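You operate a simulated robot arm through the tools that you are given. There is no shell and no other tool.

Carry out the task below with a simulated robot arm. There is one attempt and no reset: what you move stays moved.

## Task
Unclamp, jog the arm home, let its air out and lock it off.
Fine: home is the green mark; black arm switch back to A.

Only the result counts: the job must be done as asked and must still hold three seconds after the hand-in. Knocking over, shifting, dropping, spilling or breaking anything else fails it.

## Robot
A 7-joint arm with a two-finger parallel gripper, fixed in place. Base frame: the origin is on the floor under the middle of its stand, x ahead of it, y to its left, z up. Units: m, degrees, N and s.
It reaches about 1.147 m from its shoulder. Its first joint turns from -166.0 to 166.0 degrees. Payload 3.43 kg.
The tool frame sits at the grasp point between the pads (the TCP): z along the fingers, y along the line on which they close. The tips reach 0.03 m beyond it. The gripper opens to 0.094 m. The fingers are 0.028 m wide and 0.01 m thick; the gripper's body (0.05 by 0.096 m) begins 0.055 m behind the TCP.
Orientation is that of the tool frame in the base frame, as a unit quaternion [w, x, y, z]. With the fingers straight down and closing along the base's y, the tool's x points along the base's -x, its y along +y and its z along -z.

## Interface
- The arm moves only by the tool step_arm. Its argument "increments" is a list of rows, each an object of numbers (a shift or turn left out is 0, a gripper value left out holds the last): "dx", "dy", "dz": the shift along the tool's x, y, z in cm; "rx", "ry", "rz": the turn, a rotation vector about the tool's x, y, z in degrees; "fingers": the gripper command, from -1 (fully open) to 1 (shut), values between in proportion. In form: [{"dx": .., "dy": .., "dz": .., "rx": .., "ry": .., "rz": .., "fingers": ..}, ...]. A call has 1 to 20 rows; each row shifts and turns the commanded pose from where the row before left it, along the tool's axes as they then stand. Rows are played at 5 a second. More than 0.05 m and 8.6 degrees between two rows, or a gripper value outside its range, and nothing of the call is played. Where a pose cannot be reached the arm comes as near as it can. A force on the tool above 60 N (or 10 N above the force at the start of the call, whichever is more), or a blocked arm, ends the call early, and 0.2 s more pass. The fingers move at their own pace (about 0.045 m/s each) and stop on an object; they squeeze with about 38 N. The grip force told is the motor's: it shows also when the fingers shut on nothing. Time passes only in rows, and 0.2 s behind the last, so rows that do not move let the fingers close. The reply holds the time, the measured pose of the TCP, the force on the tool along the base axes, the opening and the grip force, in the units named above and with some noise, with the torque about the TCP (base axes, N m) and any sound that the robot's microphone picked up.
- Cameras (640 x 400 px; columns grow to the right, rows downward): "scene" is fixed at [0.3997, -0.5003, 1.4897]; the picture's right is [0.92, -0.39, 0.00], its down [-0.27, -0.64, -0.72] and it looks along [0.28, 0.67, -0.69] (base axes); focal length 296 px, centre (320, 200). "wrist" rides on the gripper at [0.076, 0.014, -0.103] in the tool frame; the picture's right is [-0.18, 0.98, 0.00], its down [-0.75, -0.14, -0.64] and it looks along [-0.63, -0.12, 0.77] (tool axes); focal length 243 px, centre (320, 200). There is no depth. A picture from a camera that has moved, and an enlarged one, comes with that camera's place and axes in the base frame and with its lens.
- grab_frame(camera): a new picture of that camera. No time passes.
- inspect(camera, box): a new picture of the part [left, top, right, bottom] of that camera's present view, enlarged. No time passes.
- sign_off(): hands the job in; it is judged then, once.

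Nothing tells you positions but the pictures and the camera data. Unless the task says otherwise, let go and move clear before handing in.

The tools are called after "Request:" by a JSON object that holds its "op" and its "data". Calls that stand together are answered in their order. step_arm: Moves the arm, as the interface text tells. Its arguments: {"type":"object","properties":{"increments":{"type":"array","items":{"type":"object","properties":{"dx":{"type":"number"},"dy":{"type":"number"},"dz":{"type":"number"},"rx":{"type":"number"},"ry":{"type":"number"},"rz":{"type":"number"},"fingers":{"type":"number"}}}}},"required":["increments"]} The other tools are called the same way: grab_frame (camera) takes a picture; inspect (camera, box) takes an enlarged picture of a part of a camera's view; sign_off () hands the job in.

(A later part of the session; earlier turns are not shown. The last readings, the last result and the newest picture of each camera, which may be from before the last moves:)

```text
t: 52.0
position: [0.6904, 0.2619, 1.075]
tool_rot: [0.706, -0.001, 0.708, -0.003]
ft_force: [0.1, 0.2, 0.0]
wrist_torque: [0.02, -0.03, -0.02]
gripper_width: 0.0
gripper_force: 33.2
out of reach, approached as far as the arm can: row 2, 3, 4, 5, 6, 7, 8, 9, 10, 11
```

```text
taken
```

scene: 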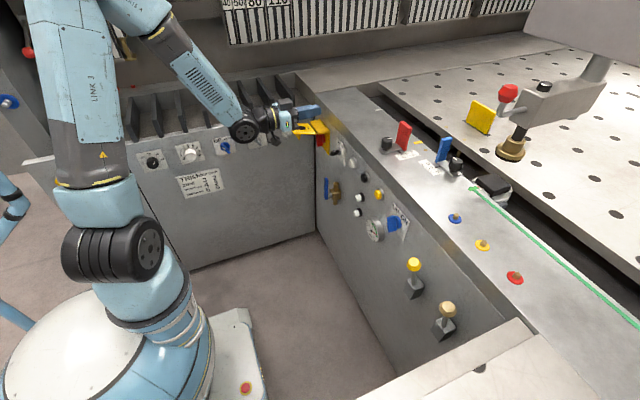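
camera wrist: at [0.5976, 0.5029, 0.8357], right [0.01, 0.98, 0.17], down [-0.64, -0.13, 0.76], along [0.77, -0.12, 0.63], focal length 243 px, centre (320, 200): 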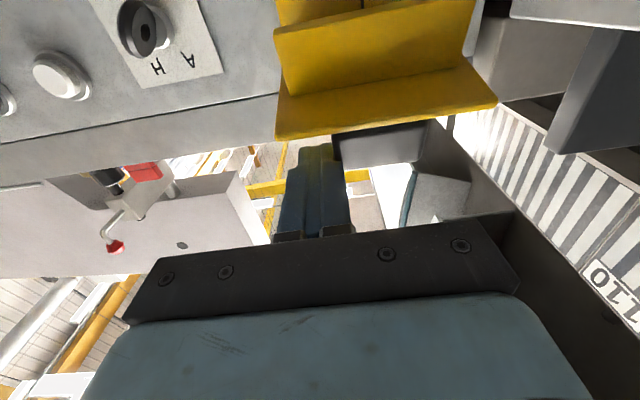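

The wrist is in an awkward branch with the fingers level here. A 45° approach is enough for the valve, so I'll tilt back to 45° and come in from above, clear of the key and flap.

Request:
{"op": "step_arm", "data": {"increments": [{"ry": 7.5}, {"ry": 7.5}, {"ry": 7.5}, {"ry": 7.5}, {"ry": 7.5}, {"ry": 7.5}, {}]}}

```text
t: 53.6
position: [0.6952, 0.2604, 1.0695]
tool_rot: [0.4, 0.002, 0.917, -0.002]
ft_force: [0.6, -0.1, -0.2]
wrist_torque: [0.03, 0.01, -0.01]
gripper_width: 0.0001
gripper_force: 33.2
out of reach, approached as far as the arm can: row 6
```

Request:
{"op": "step_arm", "data": {"increments": [{"ry": 5, "dx": -2}, {"ry": 5, "dx": -2}, {"ry": 5, "dx": -2}, {"dx": -2}, {}]}}

Request:
{"op": "grab_frame", "data": {"camera": "scene"}}

```text
t: 54.8
position: [0.7568, 0.2611, 1.1174]
tool_rot: [0.259, -0.001, 0.966, 0.0]
ft_force: [-0.2, -0.1, 0.1]
wrist_torque: [0.01, -0.02, 0.0]
gripper_width: 0.0
gripper_force: 33.2
```

```text
taken
```

scene: 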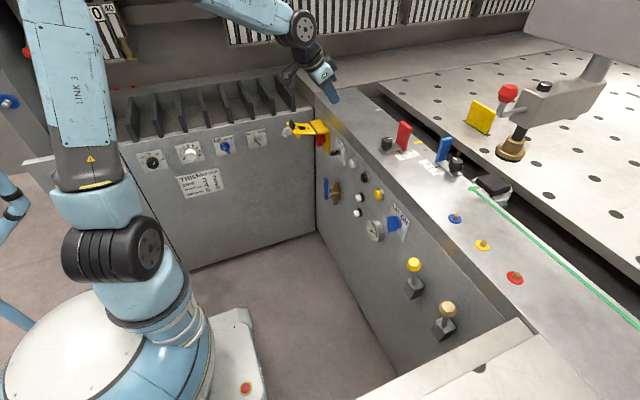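

Request:
{"op": "step_arm", "data": {"increments": [{"dx": 2.6, "dy": 1.7, "dz": 2.4}, {"dx": 2.6, "dy": 1.7, "dz": 2.4}, {"dx": 2.6, "dy": 1.7, "dz": 2.4}, {"dx": 2.6, "dy": 1.7, "dz": 2.4}, {"dx": 2.6, "dy": 1.7, "dz": 2.4}, {"dx": 2.6, "dy": 1.7, "dz": 2.4}, {"dx": 2.6, "dy": 1.7, "dz": 2.4}, {}]}}

Request:
{"op": "grab_frame", "data": {"camera": "scene"}}

```text
t: 56.6
position: [0.6822, 0.3791, 0.8805]
tool_rot: [0.258, 0.0, 0.966, 0.0]
ft_force: [0.4, 0.0, -0.1]
wrist_torque: [0.0, 0.0, 0.03]
gripper_width: 0.0
gripper_force: 32.9
```

```text
taken
```

scene: 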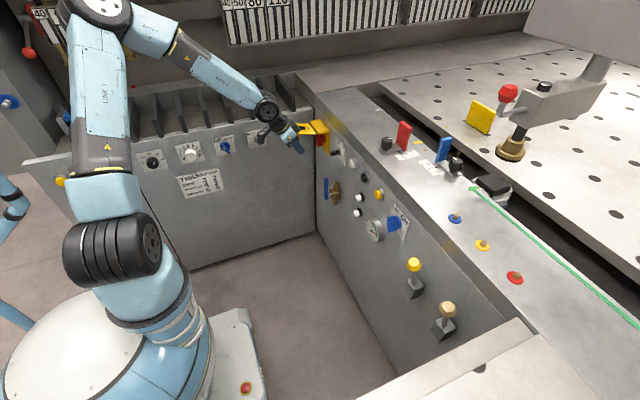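

Request:
{"op": "step_arm", "data": {"increments": [{"dx": 1.6, "dz": 3.5}, {"dx": 1.6, "dz": 3.5}, {"dx": 1.6, "dz": 3.5}, {"dx": 1.6, "dz": 3.5}, {}]}}

Request:
{"op": "grab_frame", "data": {"camera": "wrist"}}

Request:
{"op": "inspect", "data": {"camera": "scene", "box": [260, 110, 400, 230]}}

```text
t: 57.8
position: [0.6957, 0.3791, 0.7286]
tool_rot: [0.259, 0.0, 0.966, 0.0]
ft_force: [0.4, 0.5, 0.6]
wrist_torque: [0.01, -0.02, -0.01]
gripper_width: 0.0001
gripper_force: 33.0
```

```text
taken
camera wrist: at [0.5794, 0.3932, 0.7789], right [0.16, 0.98, 0.09], down [0.33, -0.14, 0.93], along [0.93, -0.12, -0.35], focal length 243 px, centre (320, 200)
```

wrist: 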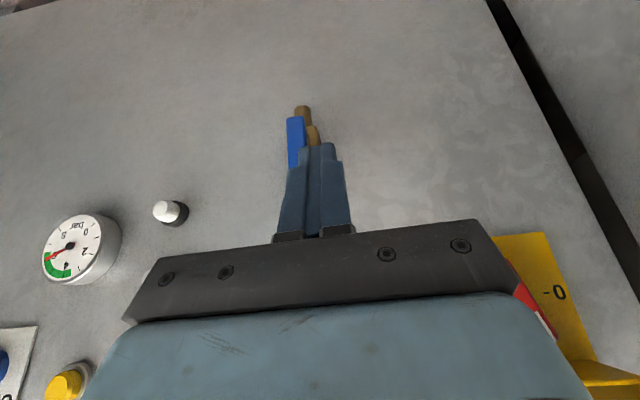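

```text
3.33 times, centred on (330, 170) of scene
camera zoom: at [0.3997, -0.5003, 1.4897], right [0.92, -0.39, 0.0], down [-0.27, -0.64, -0.72], along [0.28, 0.67, -0.69], focal length 986 px, centre (287, 300)
```

zoom: 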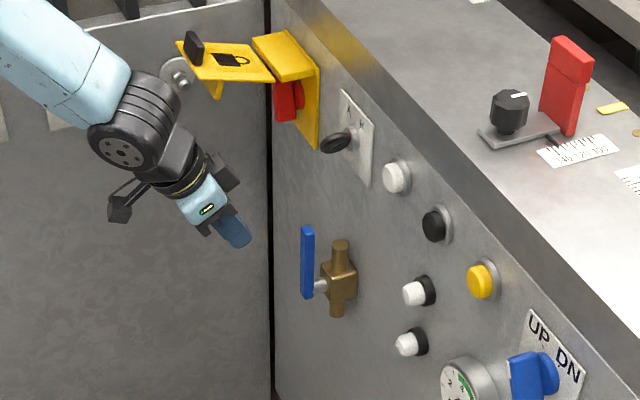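

Request:
{"op": "step_arm", "data": {"increments": [{"ry": -7.5, "dy": 0.3}, {"ry": -7.5, "dy": 0.3}, {}]}}

```text
t: 58.6
position: [0.6977, 0.385, 0.7278]
tool_rot: [0.383, 0.0, 0.924, 0.001]
ft_force: [-0.4, -0.5, -1.5]
wrist_torque: [0.0, 0.01, -0.02]
gripper_width: 0.0002
gripper_force: 32.9
```

Request:
{"op": "step_arm", "data": {"increments": [{"dx": -1.4, "dz": 3.3}, {"dx": -1.4, "dz": 3.3}, {}]}}

Request:
{"op": "grab_frame", "data": {"camera": "wrist"}}

Request:
{"op": "inspect", "data": {"camera": "scene", "box": [280, 150, 380, 220]}}

```text
t: 59.4
position: [0.764, 0.3849, 0.701]
tool_rot: [0.383, 0.0, 0.924, 0.0]
ft_force: [-0.8, -0.1, 0.6]
wrist_torque: [0.02, 0.01, 0.03]
gripper_width: 0.0001
gripper_force: 33.1
```

```text
taken
camera wrist: at [0.6382, 0.3998, 0.7181], right [0.13, 0.98, 0.13], down [0.08, -0.14, 0.99], along [0.99, -0.12, -0.1], focal length 243 px, centre (320, 200)
```

wrist: 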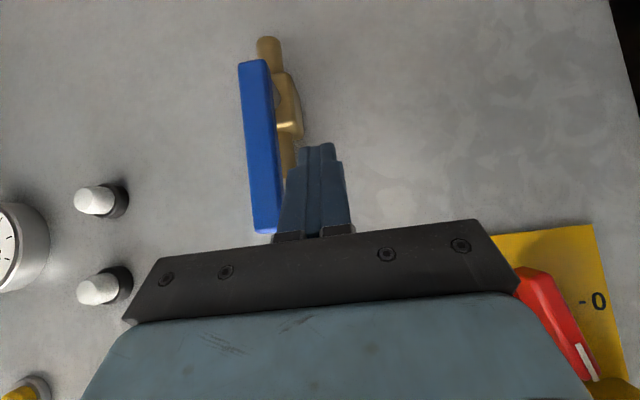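

```text
5.71 times, centred on (330, 185) of scene
camera zoom: at [0.3997, -0.5003, 1.4897], right [0.92, -0.39, 0.0], down [-0.27, -0.64, -0.72], along [0.28, 0.67, -0.69], focal length 1691 px, centre (263, 286)
```

zoom: 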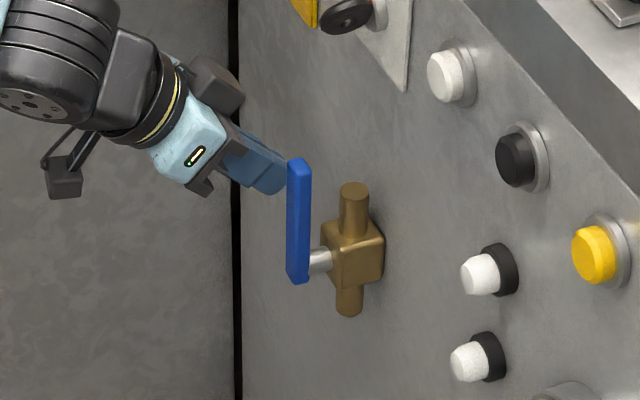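

The fingertip sits beside the handle's left edge. I'll go a little deeper and then push the handle clockwise (to the right), watching force and gauge.

Request:
{"op": "step_arm", "data": {"increments": [{"dx": -0.85, "dz": 0.85}, {"dy": -1.45, "dx": 0.28, "dz": 0.28}, {"dy": -0.8}, {}]}}

Request:
{"op": "inspect", "data": {"camera": "scene", "box": [280, 150, 380, 220]}}

```text
t: 60.4
position: [0.7757, 0.363, 0.6959]
tool_rot: [0.382, -0.001, 0.924, 0.001]
ft_force: [-0.1, -0.2, 0.0]
wrist_torque: [0.0, 0.0, 0.03]
gripper_width: 0.0002
gripper_force: 32.9
```

```text
5.71 times, centred on (330, 185) of scene
camera zoom: at [0.3997, -0.5003, 1.4897], right [0.92, -0.39, 0.0], down [-0.27, -0.64, -0.72], along [0.28, 0.67, -0.69], focal length 1691 px, centre (263, 286)
```

zoom: 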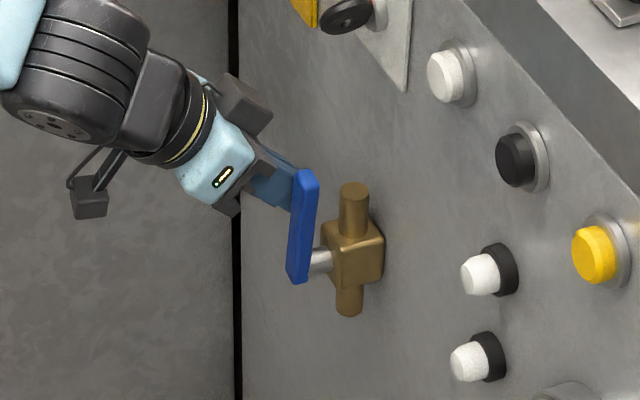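

The handle turns that way with almost no force. Continuing along its arc.

Request:
{"op": "step_arm", "data": {"increments": [{"dy": -0.9, "dx": -0.4, "dz": -0.4}, {"dy": -1.0}, {"dy": -1.0}, {"dy": -1.05, "dx": 0.3, "dz": 0.3}, {"dy": -1.05, "dx": 0.32, "dz": 0.32}, {}]}}

Request:
{"op": "inspect", "data": {"camera": "scene", "box": [290, 150, 430, 250]}}

```text
t: 61.8
position: [0.7761, 0.312, 0.6922]
tool_rot: [0.383, 0.001, 0.924, 0.0]
ft_force: [0.2, -0.2, 0.3]
wrist_torque: [-0.01, -0.03, 0.01]
gripper_width: 0.0
gripper_force: 32.7
```

```text
4.00 times, centred on (360, 200) of scene
camera zoom: at [0.3997, -0.5003, 1.4897], right [0.92, -0.39, 0.0], down [-0.27, -0.64, -0.72], along [0.28, 0.67, -0.69], focal length 1184 px, centre (160, 200)
```

zoom: 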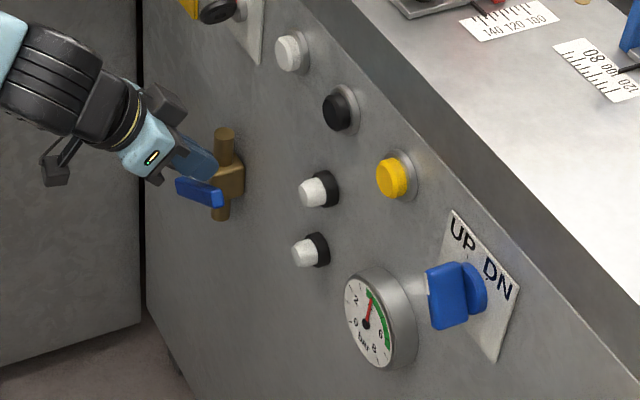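

Air is already venting (the needle is falling). I'll finish the quarter turn.

Request:
{"op": "step_arm", "data": {"increments": [{"dy": -0.9, "dx": 0.6, "dz": 0.6}, {"dy": -0.9, "dx": 0.65, "dz": 0.65}, {"dy": -0.3, "dx": 0.4, "dz": 0.4}, {"dy": -0.3, "dx": 0.4, "dz": 0.4}, {}]}}

Request:
{"op": "inspect", "data": {"camera": "scene", "box": [290, 150, 430, 250]}}

```text
t: 63.0
position: [0.7754, 0.2886, 0.6634]
tool_rot: [0.382, 0.0, 0.924, 0.0]
ft_force: [-0.2, -0.8, 0.2]
wrist_torque: [-0.01, -0.04, 0.02]
gripper_width: 0.0
gripper_force: 33.6
```

```text
4.00 times, centred on (360, 200) of scene
camera zoom: at [0.3997, -0.5003, 1.4897], right [0.92, -0.39, 0.0], down [-0.27, -0.64, -0.72], along [0.28, 0.67, -0.69], focal length 1184 px, centre (160, 200)
```

zoom: 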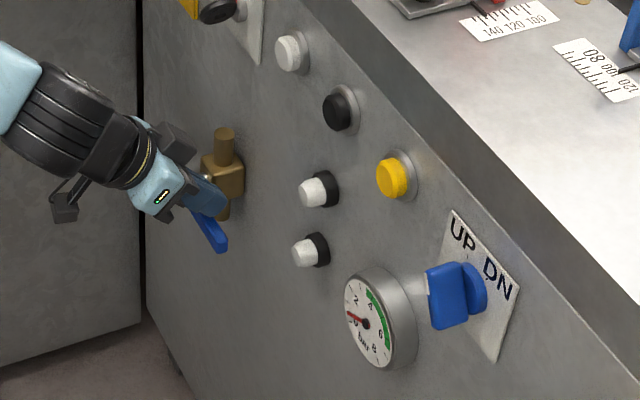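

Request:
{"op": "step_arm", "data": {"increments": [{"dx": 0.3, "dz": 0.3}, {}, {}]}}

Request:
{"op": "inspect", "data": {"camera": "scene", "box": [350, 200, 430, 260]}}

Request:
{"op": "inspect", "data": {"camera": "scene", "box": [290, 150, 370, 230]}}

Request:
{"op": "inspect", "data": {"camera": "scene", "box": [420, 60, 600, 220]}}

Request:
{"op": "grab_frame", "data": {"camera": "wrist"}}

```text
t: 63.8
position: [0.7751, 0.2878, 0.6609]
tool_rot: [0.382, 0.0, 0.924, 0.0]
ft_force: [-2.9, 1.3, 10.1]
wrist_torque: [0.05, -0.04, -0.05]
gripper_width: 0.0001
gripper_force: 33.1
```

```text
6.67 times, centred on (390, 230) of scene
camera zoom: at [0.3997, -0.5003, 1.4897], right [0.92, -0.39, 0.0], down [-0.27, -0.64, -0.72], along [0.28, 0.67, -0.69], focal length 1973 px, centre (-147, 0)
```

zoom: 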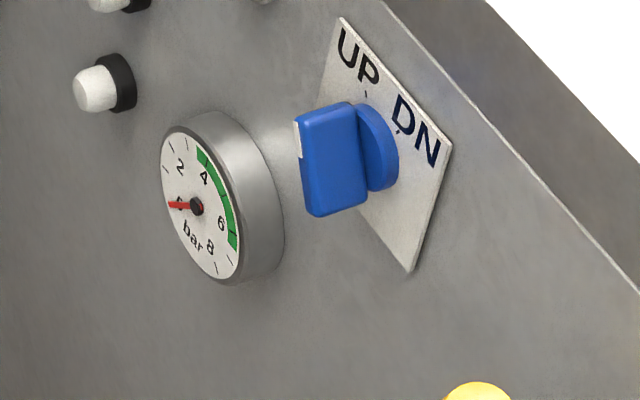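

```text
5.00 times, centred on (330, 190) of scene
camera zoom: at [0.3997, -0.5003, 1.4897], right [0.92, -0.39, 0.0], down [-0.27, -0.64, -0.72], along [0.28, 0.67, -0.69], focal length 1480 px, centre (270, 250)
```

zoom: 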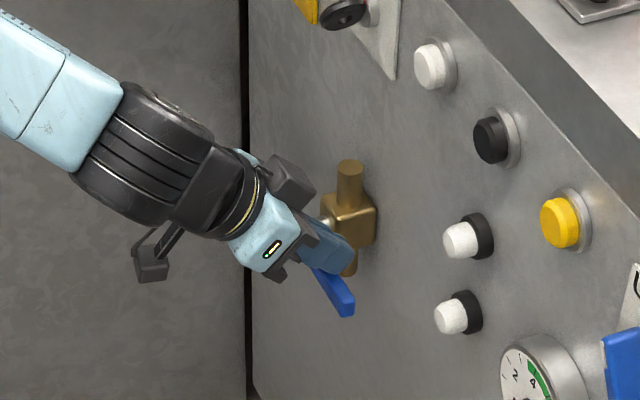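

```text
2.50 times, centred on (510, 140) of scene
camera zoom: at [0.3997, -0.5003, 1.4897], right [0.92, -0.39, 0.0], down [-0.27, -0.64, -0.72], along [0.28, 0.67, -0.69], focal length 740 px, centre (-155, 350)
```

zoom: 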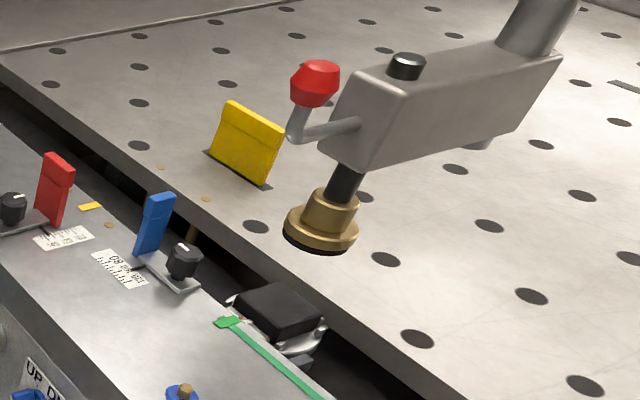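

```text
taken
camera wrist: at [0.6491, 0.3025, 0.6795], right [0.13, 0.98, 0.13], down [0.08, -0.14, 0.99], along [0.99, -0.12, -0.1], focal length 243 px, centre (320, 200)
```

wrist: 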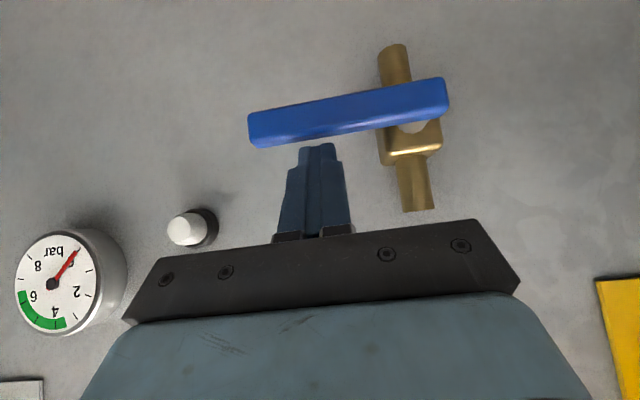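

The gauge reads 0 bar and the valve handle is against its stop, crosswise to the pipe. I'll back away and look at the isolator from in front, below the open flap.

Request:
{"op": "step_arm", "data": {"increments": [{"dz": -3.5}, {"dz": -3.5}, {"dz": -3.5}, {"dy": 3.8, "dz": -1.5}, {"dy": 3.8, "dz": -1.5}, {"dy": 3.8, "dz": -1.5}, {"dy": 3.8, "dz": -1.5}, {"dy": 3.0, "dz": -1.5}, {}]}}

Request:
{"op": "grab_frame", "data": {"camera": "wrist"}}

Request:
{"op": "grab_frame", "data": {"camera": "scene"}}

```text
t: 65.8
position: [0.648, 0.469, 0.7869]
tool_rot: [0.383, -0.001, 0.924, 0.0]
ft_force: [-0.8, 0.1, -1.0]
wrist_torque: [0.01, -0.02, 0.0]
gripper_width: 0.0
gripper_force: 33.1
```

```text
taken
camera wrist: at [0.5213, 0.4839, 0.8053], right [0.13, 0.98, 0.13], down [0.08, -0.14, 0.99], along [0.99, -0.12, -0.1], focal length 243 px, centre (320, 200)
```

wrist: 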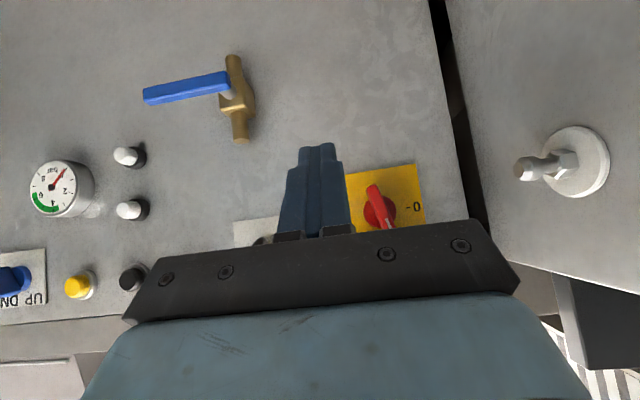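

```text
taken
```

scene: 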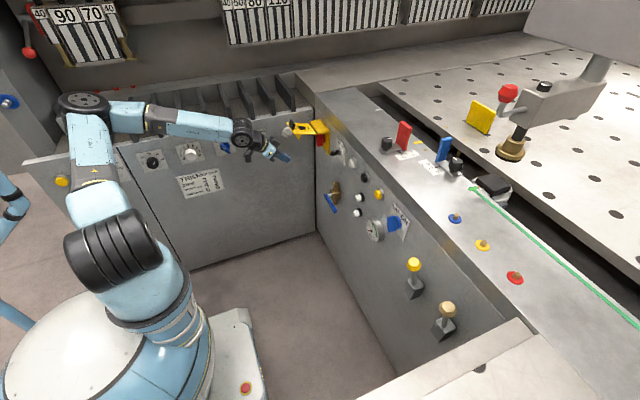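

Request:
{"op": "step_arm", "data": {"increments": [{"ry": -7}, {"ry": -7}, {"ry": -6}]}}

Request:
{"op": "grab_frame", "data": {"camera": "wrist"}}

Request:
{"op": "inspect", "data": {"camera": "wrist", "box": [320, 40, 480, 180]}}

```text
t: 66.6
position: [0.6477, 0.468, 0.7869]
tool_rot: [0.538, -0.001, 0.843, -0.001]
ft_force: [0.1, -0.1, 0.0]
wrist_torque: [-0.02, 0.01, 0.01]
gripper_width: 0.0
gripper_force: 33.4
```

```text
taken
camera wrist: at [0.5235, 0.484, 0.7611], right [0.08, 0.98, 0.16], down [-0.26, -0.14, 0.95], along [0.96, -0.12, 0.25], focal length 243 px, centre (320, 200)
```

wrist: 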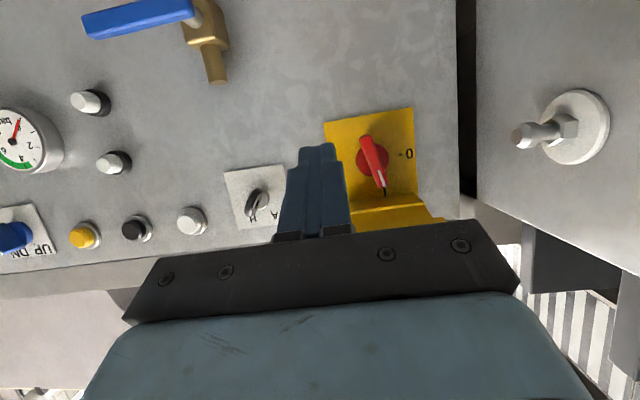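

```text
2.86 times, centred on (400, 110) of wrist
camera zoom: at [0.5235, 0.484, 0.7611], right [0.08, 0.98, 0.16], down [-0.26, -0.14, 0.95], along [0.96, -0.12, 0.25], focal length 693 px, centre (91, 457)
```

zoom: 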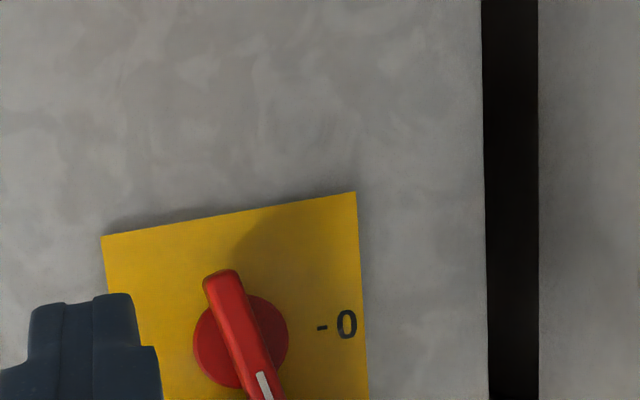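

Request:
{"op": "inspect", "data": {"camera": "wrist", "box": [310, 90, 450, 230]}}

Request:
{"op": "inspect", "data": {"camera": "scene", "box": [270, 105, 350, 165]}}

```text
2.86 times, centred on (380, 160) of wrist
camera zoom: at [0.5235, 0.484, 0.7611], right [0.08, 0.98, 0.16], down [-0.26, -0.14, 0.95], along [0.96, -0.12, 0.25], focal length 693 px, centre (149, 314)
```

zoom: 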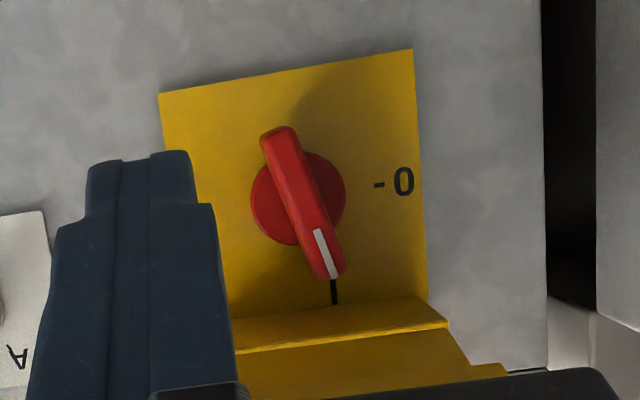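

```text
6.67 times, centred on (310, 135) of scene
camera zoom: at [0.3997, -0.5003, 1.4897], right [0.92, -0.39, 0.0], down [-0.27, -0.64, -0.72], along [0.28, 0.67, -0.69], focal length 1973 px, centre (387, 633)
```

zoom: 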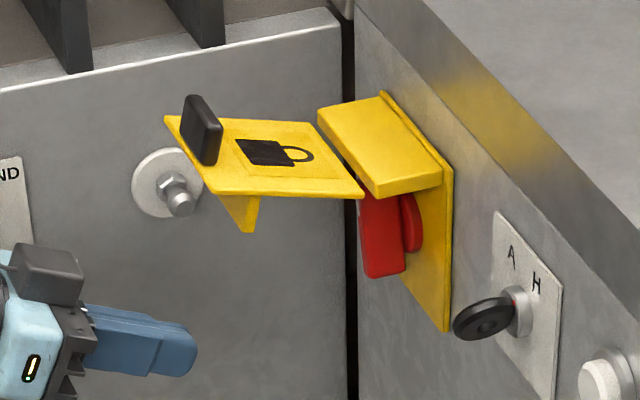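

The isolator handle is centred near (0.82, 0.52, 0.80), its white line on I and 0 to the left; the flap above has a hanging tongue. I'll level the gripper, open partly, and line up to grasp the red bar below the flap.

Request:
{"op": "step_arm", "data": {"increments": [{"ry": -6, "dz": 1.2, "dy": 1}, {"ry": -6, "dz": 1.2, "dy": 1}, {"ry": -6, "dz": 1, "dy": 1}, {"ry": -7, "dz": 0.5, "dy": 1, "fingers": 0.3}, {}]}}

Request:
{"op": "grab_frame", "data": {"camera": "wrist"}}

Request:
{"op": "inspect", "data": {"camera": "scene", "box": [230, 95, 370, 185]}}

```text
t: 67.8
position: [0.6645, 0.4825, 0.8174]
tool_rot: [0.603, 0.034, 0.795, -0.052]
ft_force: [0.1, 0.2, 0.2]
wrist_torque: [0.03, -0.03, 0.01]
gripper_width: 0.0328
gripper_force: 0.0
out of reach, approached as far as the arm can: row 1, 2, 3, 4
```

```text
taken
camera wrist: at [0.5475, 0.5081, 0.7709], right [0.17, 0.98, 0.14], down [-0.42, -0.05, 0.9], along [0.89, -0.21, 0.41], focal length 243 px, centre (320, 200)
```

wrist: 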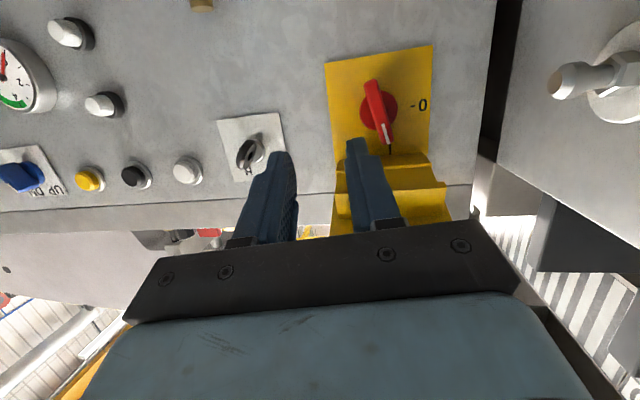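

```text
4.44 times, centred on (300, 140) of scene
camera zoom: at [0.3997, -0.5003, 1.4897], right [0.92, -0.39, 0.0], down [-0.27, -0.64, -0.72], along [0.28, 0.67, -0.69], focal length 1315 px, centre (409, 467)
```

zoom: 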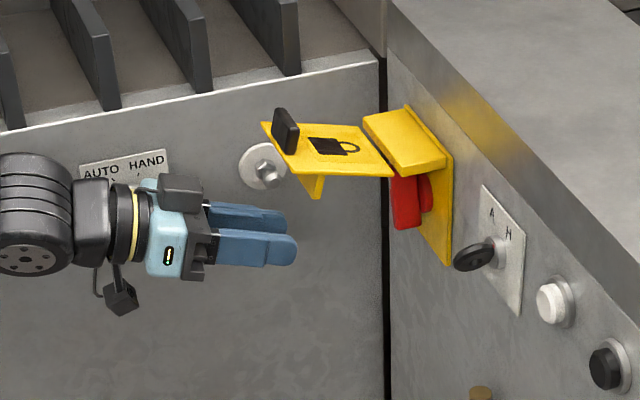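

Fully level is out of reach here, but pushing works at about 65°. I'll restore that tilt, close the fingers, and set up beside the lower end of the red bar to push it round to 0.

Request:
{"op": "step_arm", "data": {"increments": [{"ry": 8, "fingers": 1}, {"rx": -3.5}, {"rx": -3.5}, {}]}}

```text
t: 68.8
position: [0.6705, 0.4937, 0.817]
tool_rot: [0.616, -0.01, 0.788, 0.005]
ft_force: [-0.1, 0.8, 0.4]
wrist_torque: [0.0, 0.0, 0.02]
gripper_width: 0.0001
gripper_force: 33.2
out of reach, approached as far as the arm can: row 1, 3
```

Request:
{"op": "step_arm", "data": {"increments": [{"ry": 6}, {"ry": 5}, {}]}}

```text
t: 69.6
position: [0.6711, 0.4948, 0.8173]
tool_rot: [0.533, -0.024, 0.845, 0.022]
ft_force: [0.2, -0.1, 0.3]
wrist_torque: [-0.01, -0.03, 0.0]
gripper_width: 0.0002
gripper_force: 33.2
```

Request:
{"op": "step_arm", "data": {"increments": [{"rx": 3.6, "rz": 1}, {"dy": 2.5, "dx": 1.0, "dz": 1.5}, {"dy": 2.3, "dx": 1.0, "dz": 1.5}, {}]}}

Request:
{"op": "grab_frame", "data": {"camera": "wrist"}}

Request:
{"op": "inspect", "data": {"camera": "scene", "box": [230, 95, 370, 185]}}

```text
t: 70.6
position: [0.6893, 0.5452, 0.785]
tool_rot: [0.534, 0.0, 0.845, 0.0]
ft_force: [-0.7, -0.5, 0.3]
wrist_torque: [-0.02, -0.03, 0.02]
gripper_width: 0.0
gripper_force: 33.0
```

```text
taken
camera wrist: at [0.5639, 0.5587, 0.7614], right [0.08, 0.98, 0.17], down [-0.26, -0.14, 0.96], along [0.96, -0.12, 0.24], focal length 243 px, centre (320, 200)
```

wrist: 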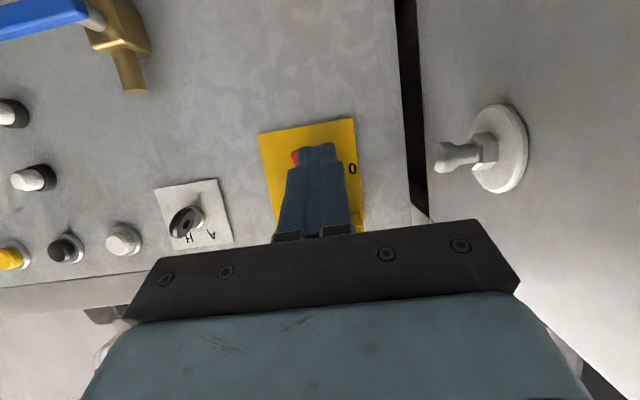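

```text
4.44 times, centred on (300, 140) of scene
camera zoom: at [0.3997, -0.5003, 1.4897], right [0.92, -0.39, 0.0], down [-0.27, -0.64, -0.72], along [0.28, 0.67, -0.69], focal length 1315 px, centre (409, 467)
```

zoom: 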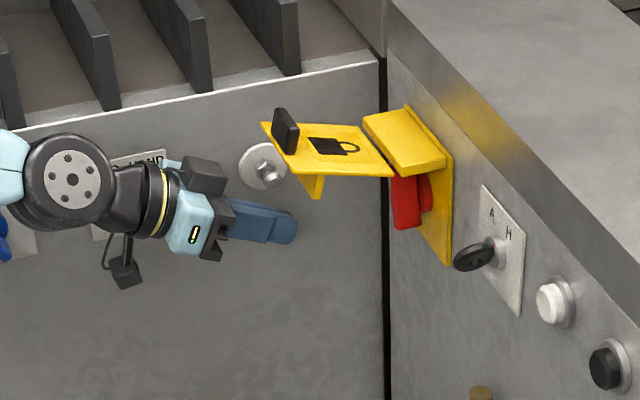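

Request:
{"op": "step_arm", "data": {"increments": [{"dx": -1.0, "dz": 3.0}, {"dx": -1.0, "dz": 3.0}, {}]}}

Request:
{"op": "grab_frame", "data": {"camera": "wrist"}}

Request:
{"op": "inspect", "data": {"camera": "scene", "box": [230, 95, 370, 185]}}

```text
t: 71.4
position: [0.7507, 0.5446, 0.7801]
tool_rot: [0.533, 0.001, 0.846, -0.001]
ft_force: [-0.2, -0.5, -0.4]
wrist_torque: [0.01, -0.05, 0.02]
gripper_width: 0.0
gripper_force: 32.9
```

```text
taken
camera wrist: at [0.6263, 0.5582, 0.7552], right [0.08, 0.98, 0.17], down [-0.26, -0.14, 0.96], along [0.96, -0.12, 0.24], focal length 243 px, centre (320, 200)
```

wrist: 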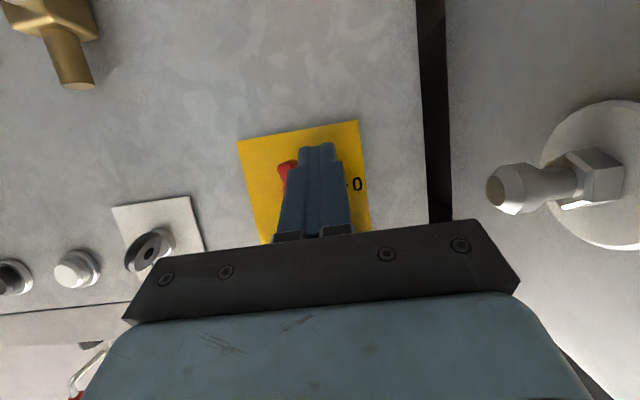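

```text
4.44 times, centred on (300, 140) of scene
camera zoom: at [0.3997, -0.5003, 1.4897], right [0.92, -0.39, 0.0], down [-0.27, -0.64, -0.72], along [0.28, 0.67, -0.69], focal length 1315 px, centre (409, 467)
```

zoom: 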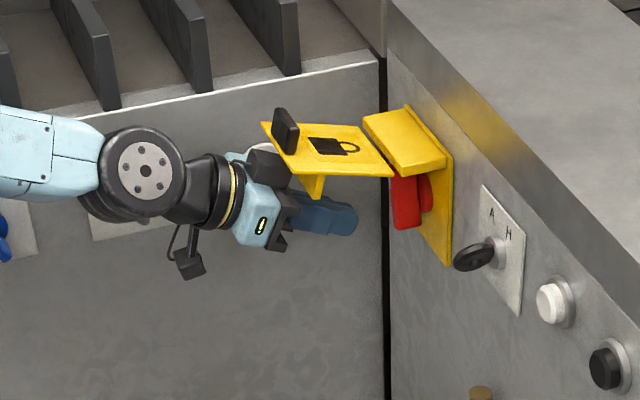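

Request:
{"op": "inspect", "data": {"camera": "scene", "box": [265, 110, 325, 155]}}

```text
8.89 times, centred on (295, 132) of scene
camera zoom: at [0.3997, -0.5003, 1.4897], right [0.92, -0.39, 0.0], down [-0.27, -0.64, -0.72], along [0.28, 0.67, -0.69], focal length 2630 px, centre (542, 800)
```

zoom: 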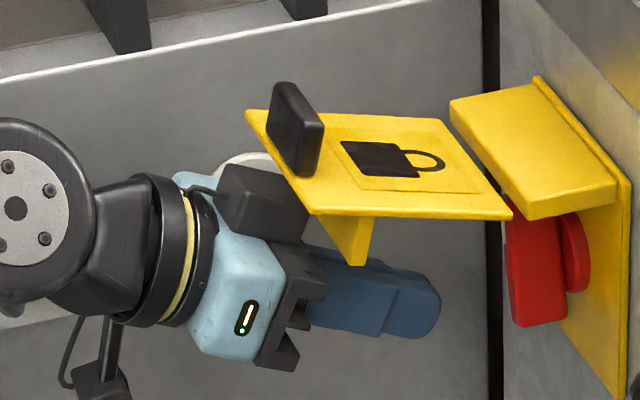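

The box on top of the gripper would come close to the flap's tongue at this tilt, so I'll drop 4.5 cm, go forward below the plate, then level the hand more there.

Request:
{"op": "step_arm", "data": {"increments": [{"dx": 2.0, "dz": 1.0}, {"dx": 2.0, "dz": 1.0}, {"dx": -1.0, "dz": 2.0}, {"dx": -0.9, "dz": 2.0}, {}]}}

Request:
{"op": "step_arm", "data": {"increments": [{"ry": -4}]}}

```text
t: 72.6
position: [0.7969, 0.5438, 0.7335]
tool_rot: [0.534, 0.001, 0.846, -0.001]
ft_force: [-1.0, -0.9, 0.3]
wrist_torque: [-0.01, -0.01, -0.02]
gripper_width: 0.0001
gripper_force: 33.3
out of reach, approached as far as the arm can: row 1
```

```text
t: 73.0
position: [0.7956, 0.5426, 0.733]
tool_rot: [0.563, 0.0, 0.827, 0.0]
ft_force: [0.7, -0.5, -0.4]
wrist_torque: [-0.02, -0.03, 0.01]
gripper_width: 0.0
gripper_force: 33.3
```

Request:
{"op": "step_arm", "data": {"increments": [{"ry": -4}, {"ry": -4}]}}

Request:
{"op": "step_arm", "data": {"increments": [{"ry": -4}]}}

```text
t: 73.6
position: [0.7969, 0.5432, 0.7339]
tool_rot: [0.62, 0.0, 0.785, -0.001]
ft_force: [-0.7, -0.1, -0.3]
wrist_torque: [-0.01, 0.02, 0.01]
gripper_width: 0.0
gripper_force: 32.9
```

```text
t: 74.0
position: [0.7974, 0.5432, 0.734]
tool_rot: [0.647, -0.001, 0.763, 0.001]
ft_force: [-0.1, -0.3, 0.4]
wrist_torque: [0.05, 0.01, 0.0]
gripper_width: 0.0
gripper_force: 32.9
```

Request:
{"op": "step_arm", "data": {"increments": [{"ry": -4}]}}

Request:
{"op": "grab_frame", "data": {"camera": "wrist"}}

Request:
{"op": "inspect", "data": {"camera": "scene", "box": [250, 105, 360, 195]}}

```text
t: 74.4
position: [0.7971, 0.5429, 0.734]
tool_rot: [0.673, 0.0, 0.739, -0.001]
ft_force: [-0.4, 0.0, 0.3]
wrist_torque: [-0.03, 0.02, 0.02]
gripper_width: 0.0
gripper_force: 32.6
```

```text
taken
camera wrist: at [0.6883, 0.5572, 0.6682], right [0.02, 0.98, 0.18], down [-0.57, -0.14, 0.81], along [0.82, -0.12, 0.56], focal length 243 px, centre (320, 200)
```

wrist: 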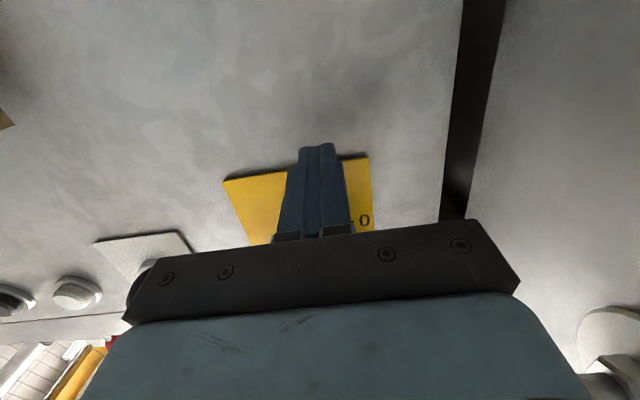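

```text
4.44 times, centred on (305, 150) of scene
camera zoom: at [0.3997, -0.5003, 1.4897], right [0.92, -0.39, 0.0], down [-0.27, -0.64, -0.72], along [0.28, 0.67, -0.69], focal length 1315 px, centre (387, 422)
```

zoom: 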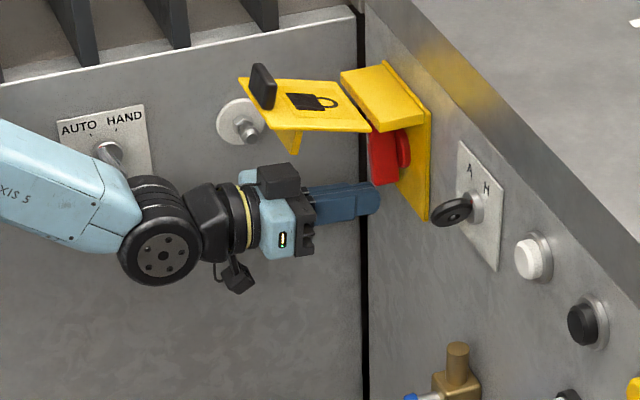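

At about 85° the hand fits well below the flap. Now I'll raise beside the red bar's lower end and push it toward 0, checking the force.

Request:
{"op": "step_arm", "data": {"increments": [{"dx": -1.8, "dz": -0.17}, {"dx": -1.8, "dz": -0.17}, {"dy": -0.85}, {"dy": -0.65, "dx": 0.4}, {}]}}

Request:
{"op": "inspect", "data": {"camera": "scene", "box": [270, 105, 350, 165]}}

Request:
{"op": "grab_frame", "data": {"camera": "wrist"}}

```text
t: 75.6
position: [0.797, 0.5277, 0.767]
tool_rot: [0.673, 0.0, 0.74, -0.001]
ft_force: [0.5, 2.4, 1.2]
wrist_torque: [-0.02, -0.03, 0.05]
gripper_width: 0.0
gripper_force: 32.7
```

```text
6.67 times, centred on (310, 135) of scene
camera zoom: at [0.3997, -0.5003, 1.4897], right [0.92, -0.39, 0.0], down [-0.27, -0.64, -0.72], along [0.28, 0.67, -0.69], focal length 1973 px, centre (387, 633)
```

zoom: 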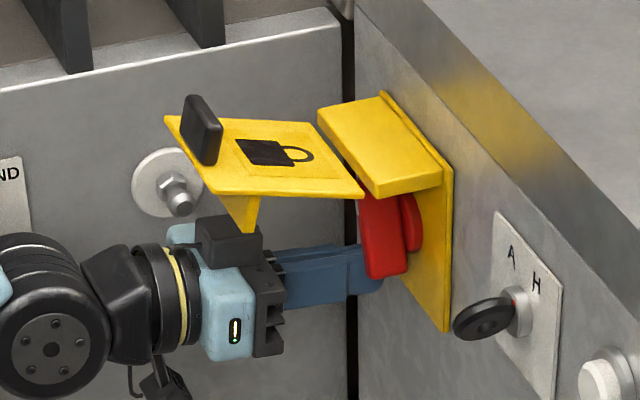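

```text
taken
camera wrist: at [0.6878, 0.5424, 0.7004], right [0.02, 0.98, 0.18], down [-0.57, -0.14, 0.81], along [0.82, -0.12, 0.56], focal length 243 px, centre (320, 200)
```

wrist: 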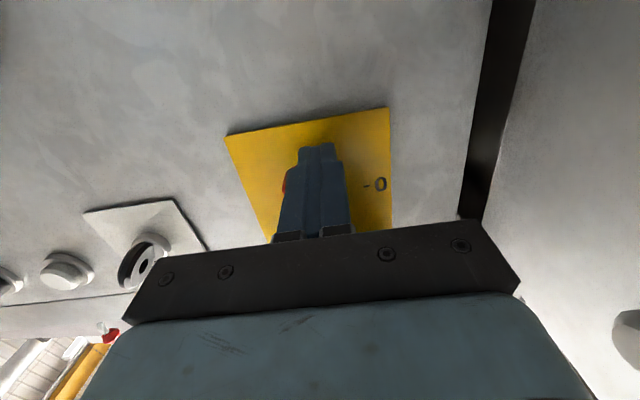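

Request:
{"op": "step_arm", "data": {"increments": [{"dy": -0.55, "dx": 0.1}, {"dy": -0.55, "dx": 0.1}, {"dy": -0.6, "dx": -0.1}, {"dy": -0.6, "dx": -0.25}, {}]}}

Request:
{"op": "inspect", "data": {"camera": "scene", "box": [270, 105, 350, 165]}}

Request:
{"op": "inspect", "data": {"camera": "wrist", "box": [220, 90, 420, 240]}}

```text
t: 76.8
position: [0.7984, 0.5048, 0.7675]
tool_rot: [0.672, -0.001, 0.74, 0.001]
ft_force: [-0.3, 0.0, 0.3]
wrist_torque: [-0.01, -0.02, 0.01]
gripper_width: 0.0002
gripper_force: 33.3
```

```text
6.67 times, centred on (310, 135) of scene
camera zoom: at [0.3997, -0.5003, 1.4897], right [0.92, -0.39, 0.0], down [-0.27, -0.64, -0.72], along [0.28, 0.67, -0.69], focal length 1973 px, centre (387, 633)
```

zoom: 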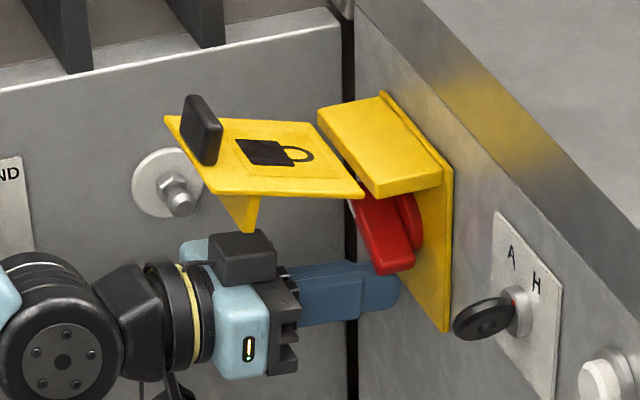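

```text
2.67 times, centred on (320, 165) of wrist
camera zoom: at [0.6888, 0.5198, 0.7012], right [0.02, 0.98, 0.18], down [-0.57, -0.14, 0.81], along [0.82, -0.12, 0.56], focal length 647 px, centre (320, 293)
```

zoom: 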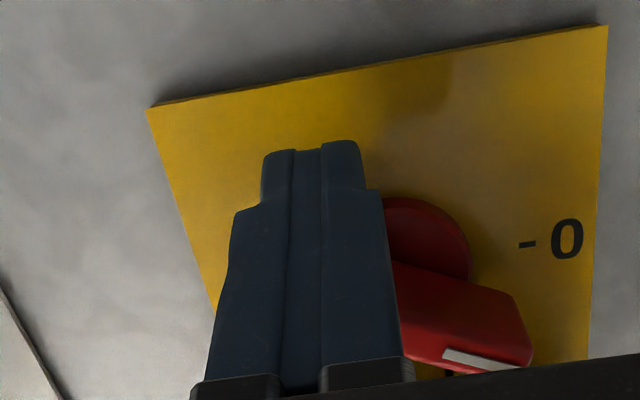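

The bar is turning with hardly any force. I'll push the last part up to 0.

Request:
{"op": "step_arm", "data": {"increments": [{"dy": -0.5, "dx": -0.4}, {"dy": -0.45, "dx": -0.5}, {"dy": -0.1, "dx": -0.2}, {}]}}

Request:
{"op": "inspect", "data": {"camera": "scene", "box": [270, 105, 350, 165]}}

Request:
{"op": "inspect", "data": {"camera": "wrist", "box": [220, 90, 460, 240]}}

```text
t: 77.8
position: [0.7989, 0.4956, 0.7789]
tool_rot: [0.673, -0.001, 0.74, 0.0]
ft_force: [-0.1, -1.6, -0.3]
wrist_torque: [-0.01, -0.02, 0.02]
gripper_width: 0.0001
gripper_force: 32.7
```

```text
6.67 times, centred on (310, 135) of scene
camera zoom: at [0.3997, -0.5003, 1.4897], right [0.92, -0.39, 0.0], down [-0.27, -0.64, -0.72], along [0.28, 0.67, -0.69], focal length 1973 px, centre (387, 633)
```

zoom: 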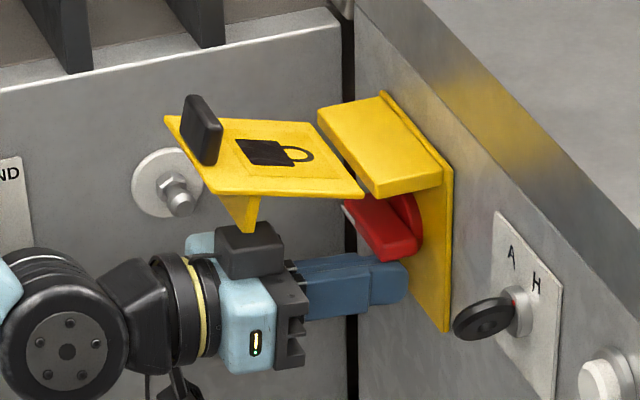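

```text
2.67 times, centred on (340, 165) of wrist
camera zoom: at [0.6899, 0.5087, 0.7126], right [0.02, 0.98, 0.18], down [-0.57, -0.14, 0.81], along [0.82, -0.12, 0.56], focal length 647 px, centre (267, 293)
```

zoom: 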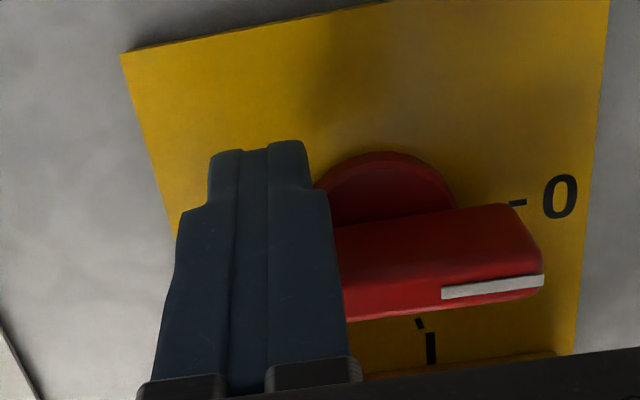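

Request:
{"op": "step_arm", "data": {"increments": [{"dx": -0.2}, {"dx": -0.2}, {}]}}

Request:
{"op": "inspect", "data": {"camera": "wrist", "box": [220, 90, 460, 240]}}

```text
t: 78.6
position: [0.7992, 0.4949, 0.7798]
tool_rot: [0.671, 0.0, 0.741, -0.001]
ft_force: [-3.9, -1.9, -23.5]
wrist_torque: [-0.02, 0.21, -0.26]
gripper_width: 0.0003
gripper_force: 32.6
```

```text
2.67 times, centred on (340, 165) of wrist
camera zoom: at [0.6896, 0.5086, 0.7144], right [0.02, 0.98, 0.18], down [-0.56, -0.14, 0.81], along [0.83, -0.12, 0.55], focal length 647 px, centre (267, 293)
```

zoom: 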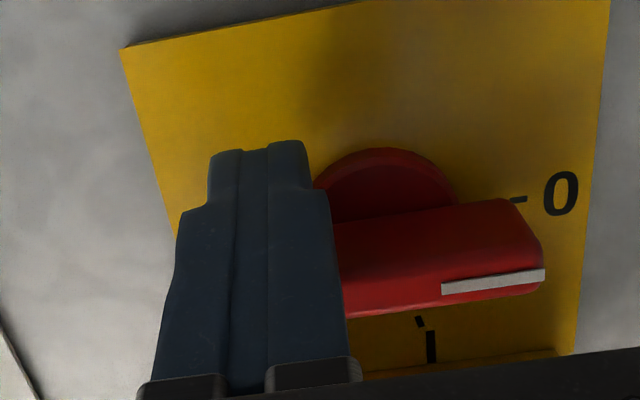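

The handle is hard against its 0 stop (isolator OFF). I'll drop clear of it and back out from under the flap, tilting back to an easy posture.

Request:
{"op": "step_arm", "data": {"increments": [{"dx": 0.6}, {"dx": 2}, {"dx": 2}, {"dz": -2, "ry": 4}, {"dz": -3, "ry": 5}, {"dz": -3, "ry": 5}, {"dz": -3, "ry": 5}, {"dz": -2, "ry": 5}, {}]}}

Request:
{"op": "grab_frame", "data": {"camera": "wrist"}}

Request:
{"op": "inspect", "data": {"camera": "scene", "box": [250, 95, 370, 185]}}

```text
t: 80.6
position: [0.6706, 0.4942, 0.7689]
tool_rot: [0.504, 0.001, 0.864, -0.001]
ft_force: [0.4, -0.3, -0.7]
wrist_torque: [0.02, -0.03, -0.04]
gripper_width: 0.0
gripper_force: 33.1
```

```text
taken
camera wrist: at [0.544, 0.5091, 0.7537], right [0.09, 0.98, 0.16], down [-0.19, -0.14, 0.97], along [0.98, -0.12, 0.17], focal length 243 px, centre (320, 200)
```

wrist: 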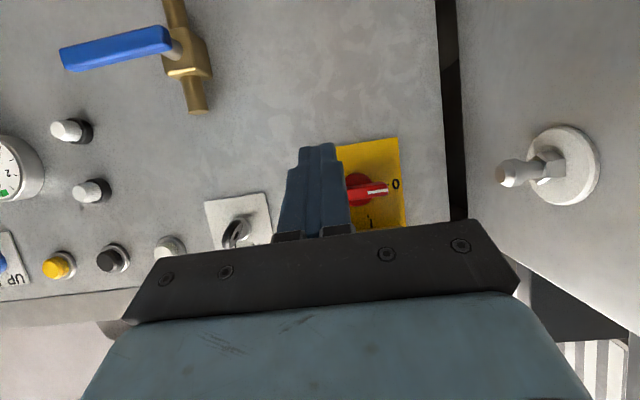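

```text
4.44 times, centred on (310, 140) of scene
camera zoom: at [0.3997, -0.5003, 1.4897], right [0.92, -0.39, 0.0], down [-0.27, -0.64, -0.72], along [0.28, 0.67, -0.69], focal length 1315 px, centre (364, 467)
```

zoom: 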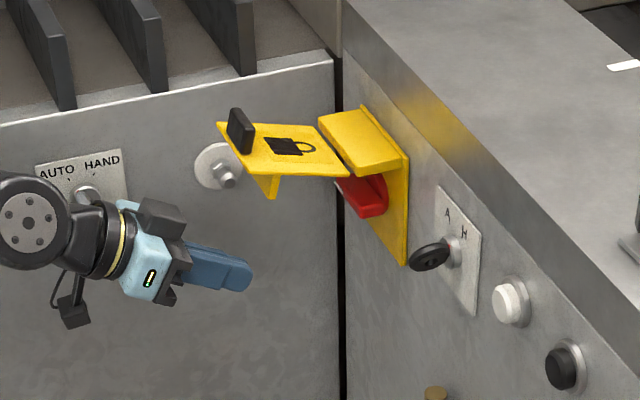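

The white line points to 0. Now I'll back up, rise above the flap and come over it to swing it shut.

Request:
{"op": "step_arm", "data": {"increments": [{"dx": 1.2, "dz": -2.2}, {"dx": 1.2, "dz": -2.2, "dy": -0.5}, {"dx": -2.99, "dz": -1.73, "ry": 5}, {"dx": -2.83, "dz": -1.98, "ry": 5}, {"dx": -2.64, "dz": -2.22, "ry": 5}, {"dx": -2.44, "dz": -2.44, "ry": 5}, {"dx": -2.22, "dz": -2.64, "ry": 5}, {"dx": -1.98, "dz": -2.83, "ry": 5}, {}]}}

Request:
{"op": "grab_frame", "data": {"camera": "wrist"}}

Request:
{"op": "inspect", "data": {"camera": "scene", "box": [230, 75, 370, 185]}}

```text
t: 82.6
position: [0.6178, 0.4871, 0.978]
tool_rot: [0.263, 0.0, 0.965, -0.001]
ft_force: [0.3, 1.0, -0.5]
wrist_torque: [0.01, -0.01, 0.03]
gripper_width: 0.0001
gripper_force: 33.1
```

```text
taken
camera wrist: at [0.5003, 0.502, 1.0273], right [0.16, 0.98, 0.09], down [0.32, -0.14, 0.94], along [0.93, -0.12, -0.34], focal length 243 px, centre (320, 200)
```

wrist: 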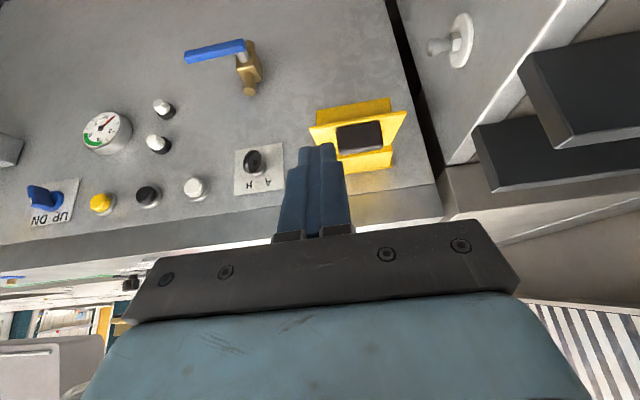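

```text
3.64 times, centred on (300, 130) of scene
camera zoom: at [0.3997, -0.5003, 1.4897], right [0.92, -0.39, 0.0], down [-0.27, -0.64, -0.72], along [0.28, 0.67, -0.69], focal length 1076 px, centre (393, 454)
```

zoom: 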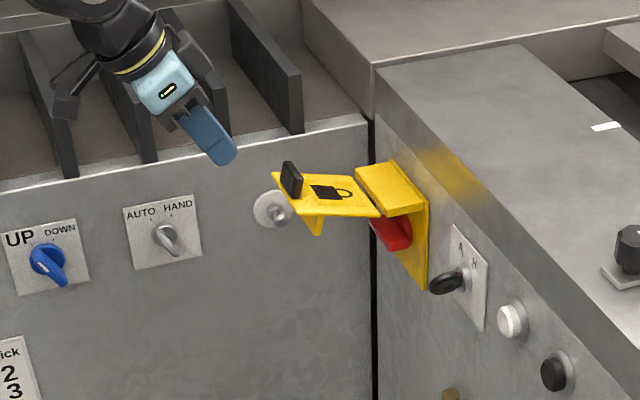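

Request:
{"op": "inspect", "data": {"camera": "wrist", "box": [280, 80, 440, 190]}}

```text
3.64 times, centred on (360, 135) of wrist
camera zoom: at [0.5003, 0.502, 1.0273], right [0.16, 0.98, 0.09], down [0.32, -0.14, 0.94], along [0.93, -0.12, -0.34], focal length 882 px, centre (174, 436)
```

zoom: 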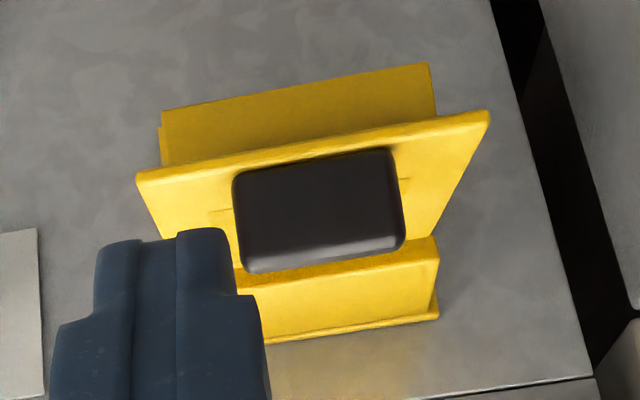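

The flap's outer edge is at x ≈ 0.698, z ≈ 0.88 (y 0.475–0.568) with its black tab in the middle (y ≥ 0.499). I'll press down on the flap beside the tab at y ≈ 0.485.

Request:
{"op": "step_arm", "data": {"increments": [{"dx": -2.05, "dy": -0.1, "dz": 3.0}, {"dx": -2.05, "dy": -0.1, "dz": 3.0}, {"dx": -2.05, "dz": 3.0}, {}]}}

Request:
{"op": "grab_frame", "data": {"camera": "wrist"}}

Request:
{"op": "inspect", "data": {"camera": "scene", "box": [260, 95, 360, 170]}}

```text
t: 83.6
position: [0.7181, 0.4867, 0.9306]
tool_rot: [0.263, 0.0, 0.965, 0.0]
ft_force: [-0.4, 0.2, 0.2]
wrist_torque: [0.0, 0.0, 0.03]
gripper_width: 0.0
gripper_force: 32.8
```

```text
taken
camera wrist: at [0.6002, 0.5002, 0.9805], right [0.16, 0.98, 0.09], down [0.32, -0.14, 0.94], along [0.93, -0.12, -0.34], focal length 243 px, centre (320, 200)
```

wrist: 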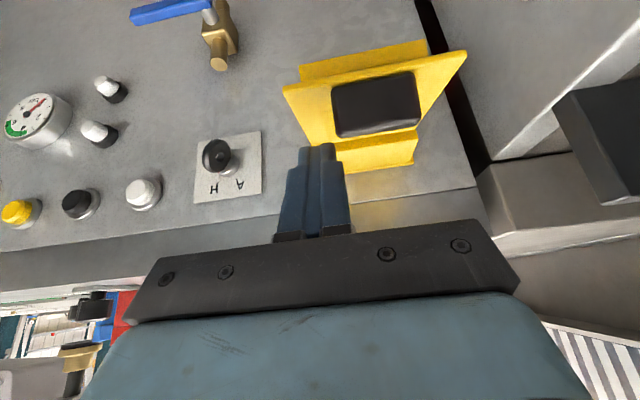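

```text
5.33 times, centred on (310, 132) of scene
camera zoom: at [0.3997, -0.5003, 1.4897], right [0.92, -0.39, 0.0], down [-0.27, -0.64, -0.72], along [0.28, 0.67, -0.69], focal length 1578 px, centre (373, 560)
```

zoom: 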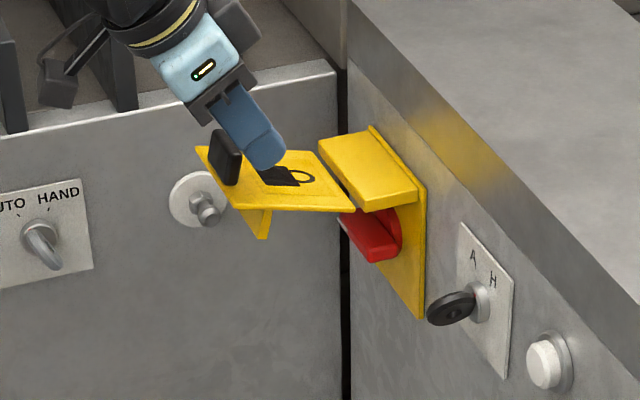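

Request:
{"op": "step_arm", "data": {"increments": [{"dx": 1.23, "dz": 1.89}, {"dx": 0.6, "dz": 0.75}, {"dx": 0.65, "dz": 0.73}, {}]}}

Request:
{"op": "inspect", "data": {"camera": "scene", "box": [260, 95, 360, 170]}}

```text
t: 84.6
position: [0.7119, 0.4869, 0.8893]
tool_rot: [0.263, 0.0, 0.965, 0.0]
ft_force: [0.0, 0.2, 0.5]
wrist_torque: [-0.02, -0.01, 0.05]
gripper_width: 0.0002
gripper_force: 32.7
```

```text
5.33 times, centred on (310, 132) of scene
camera zoom: at [0.3997, -0.5003, 1.4897], right [0.92, -0.39, 0.0], down [-0.27, -0.64, -0.72], along [0.28, 0.67, -0.69], focal length 1578 px, centre (373, 560)
```

zoom: 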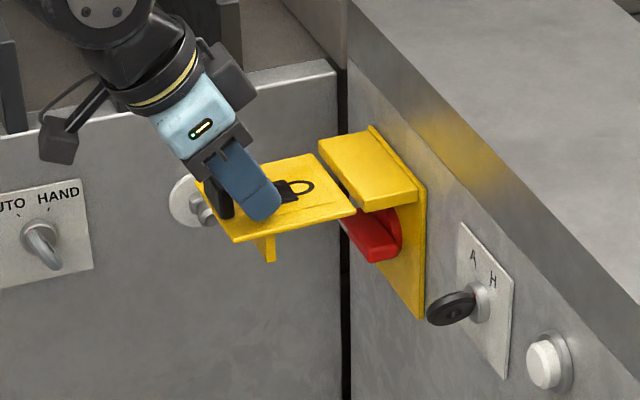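

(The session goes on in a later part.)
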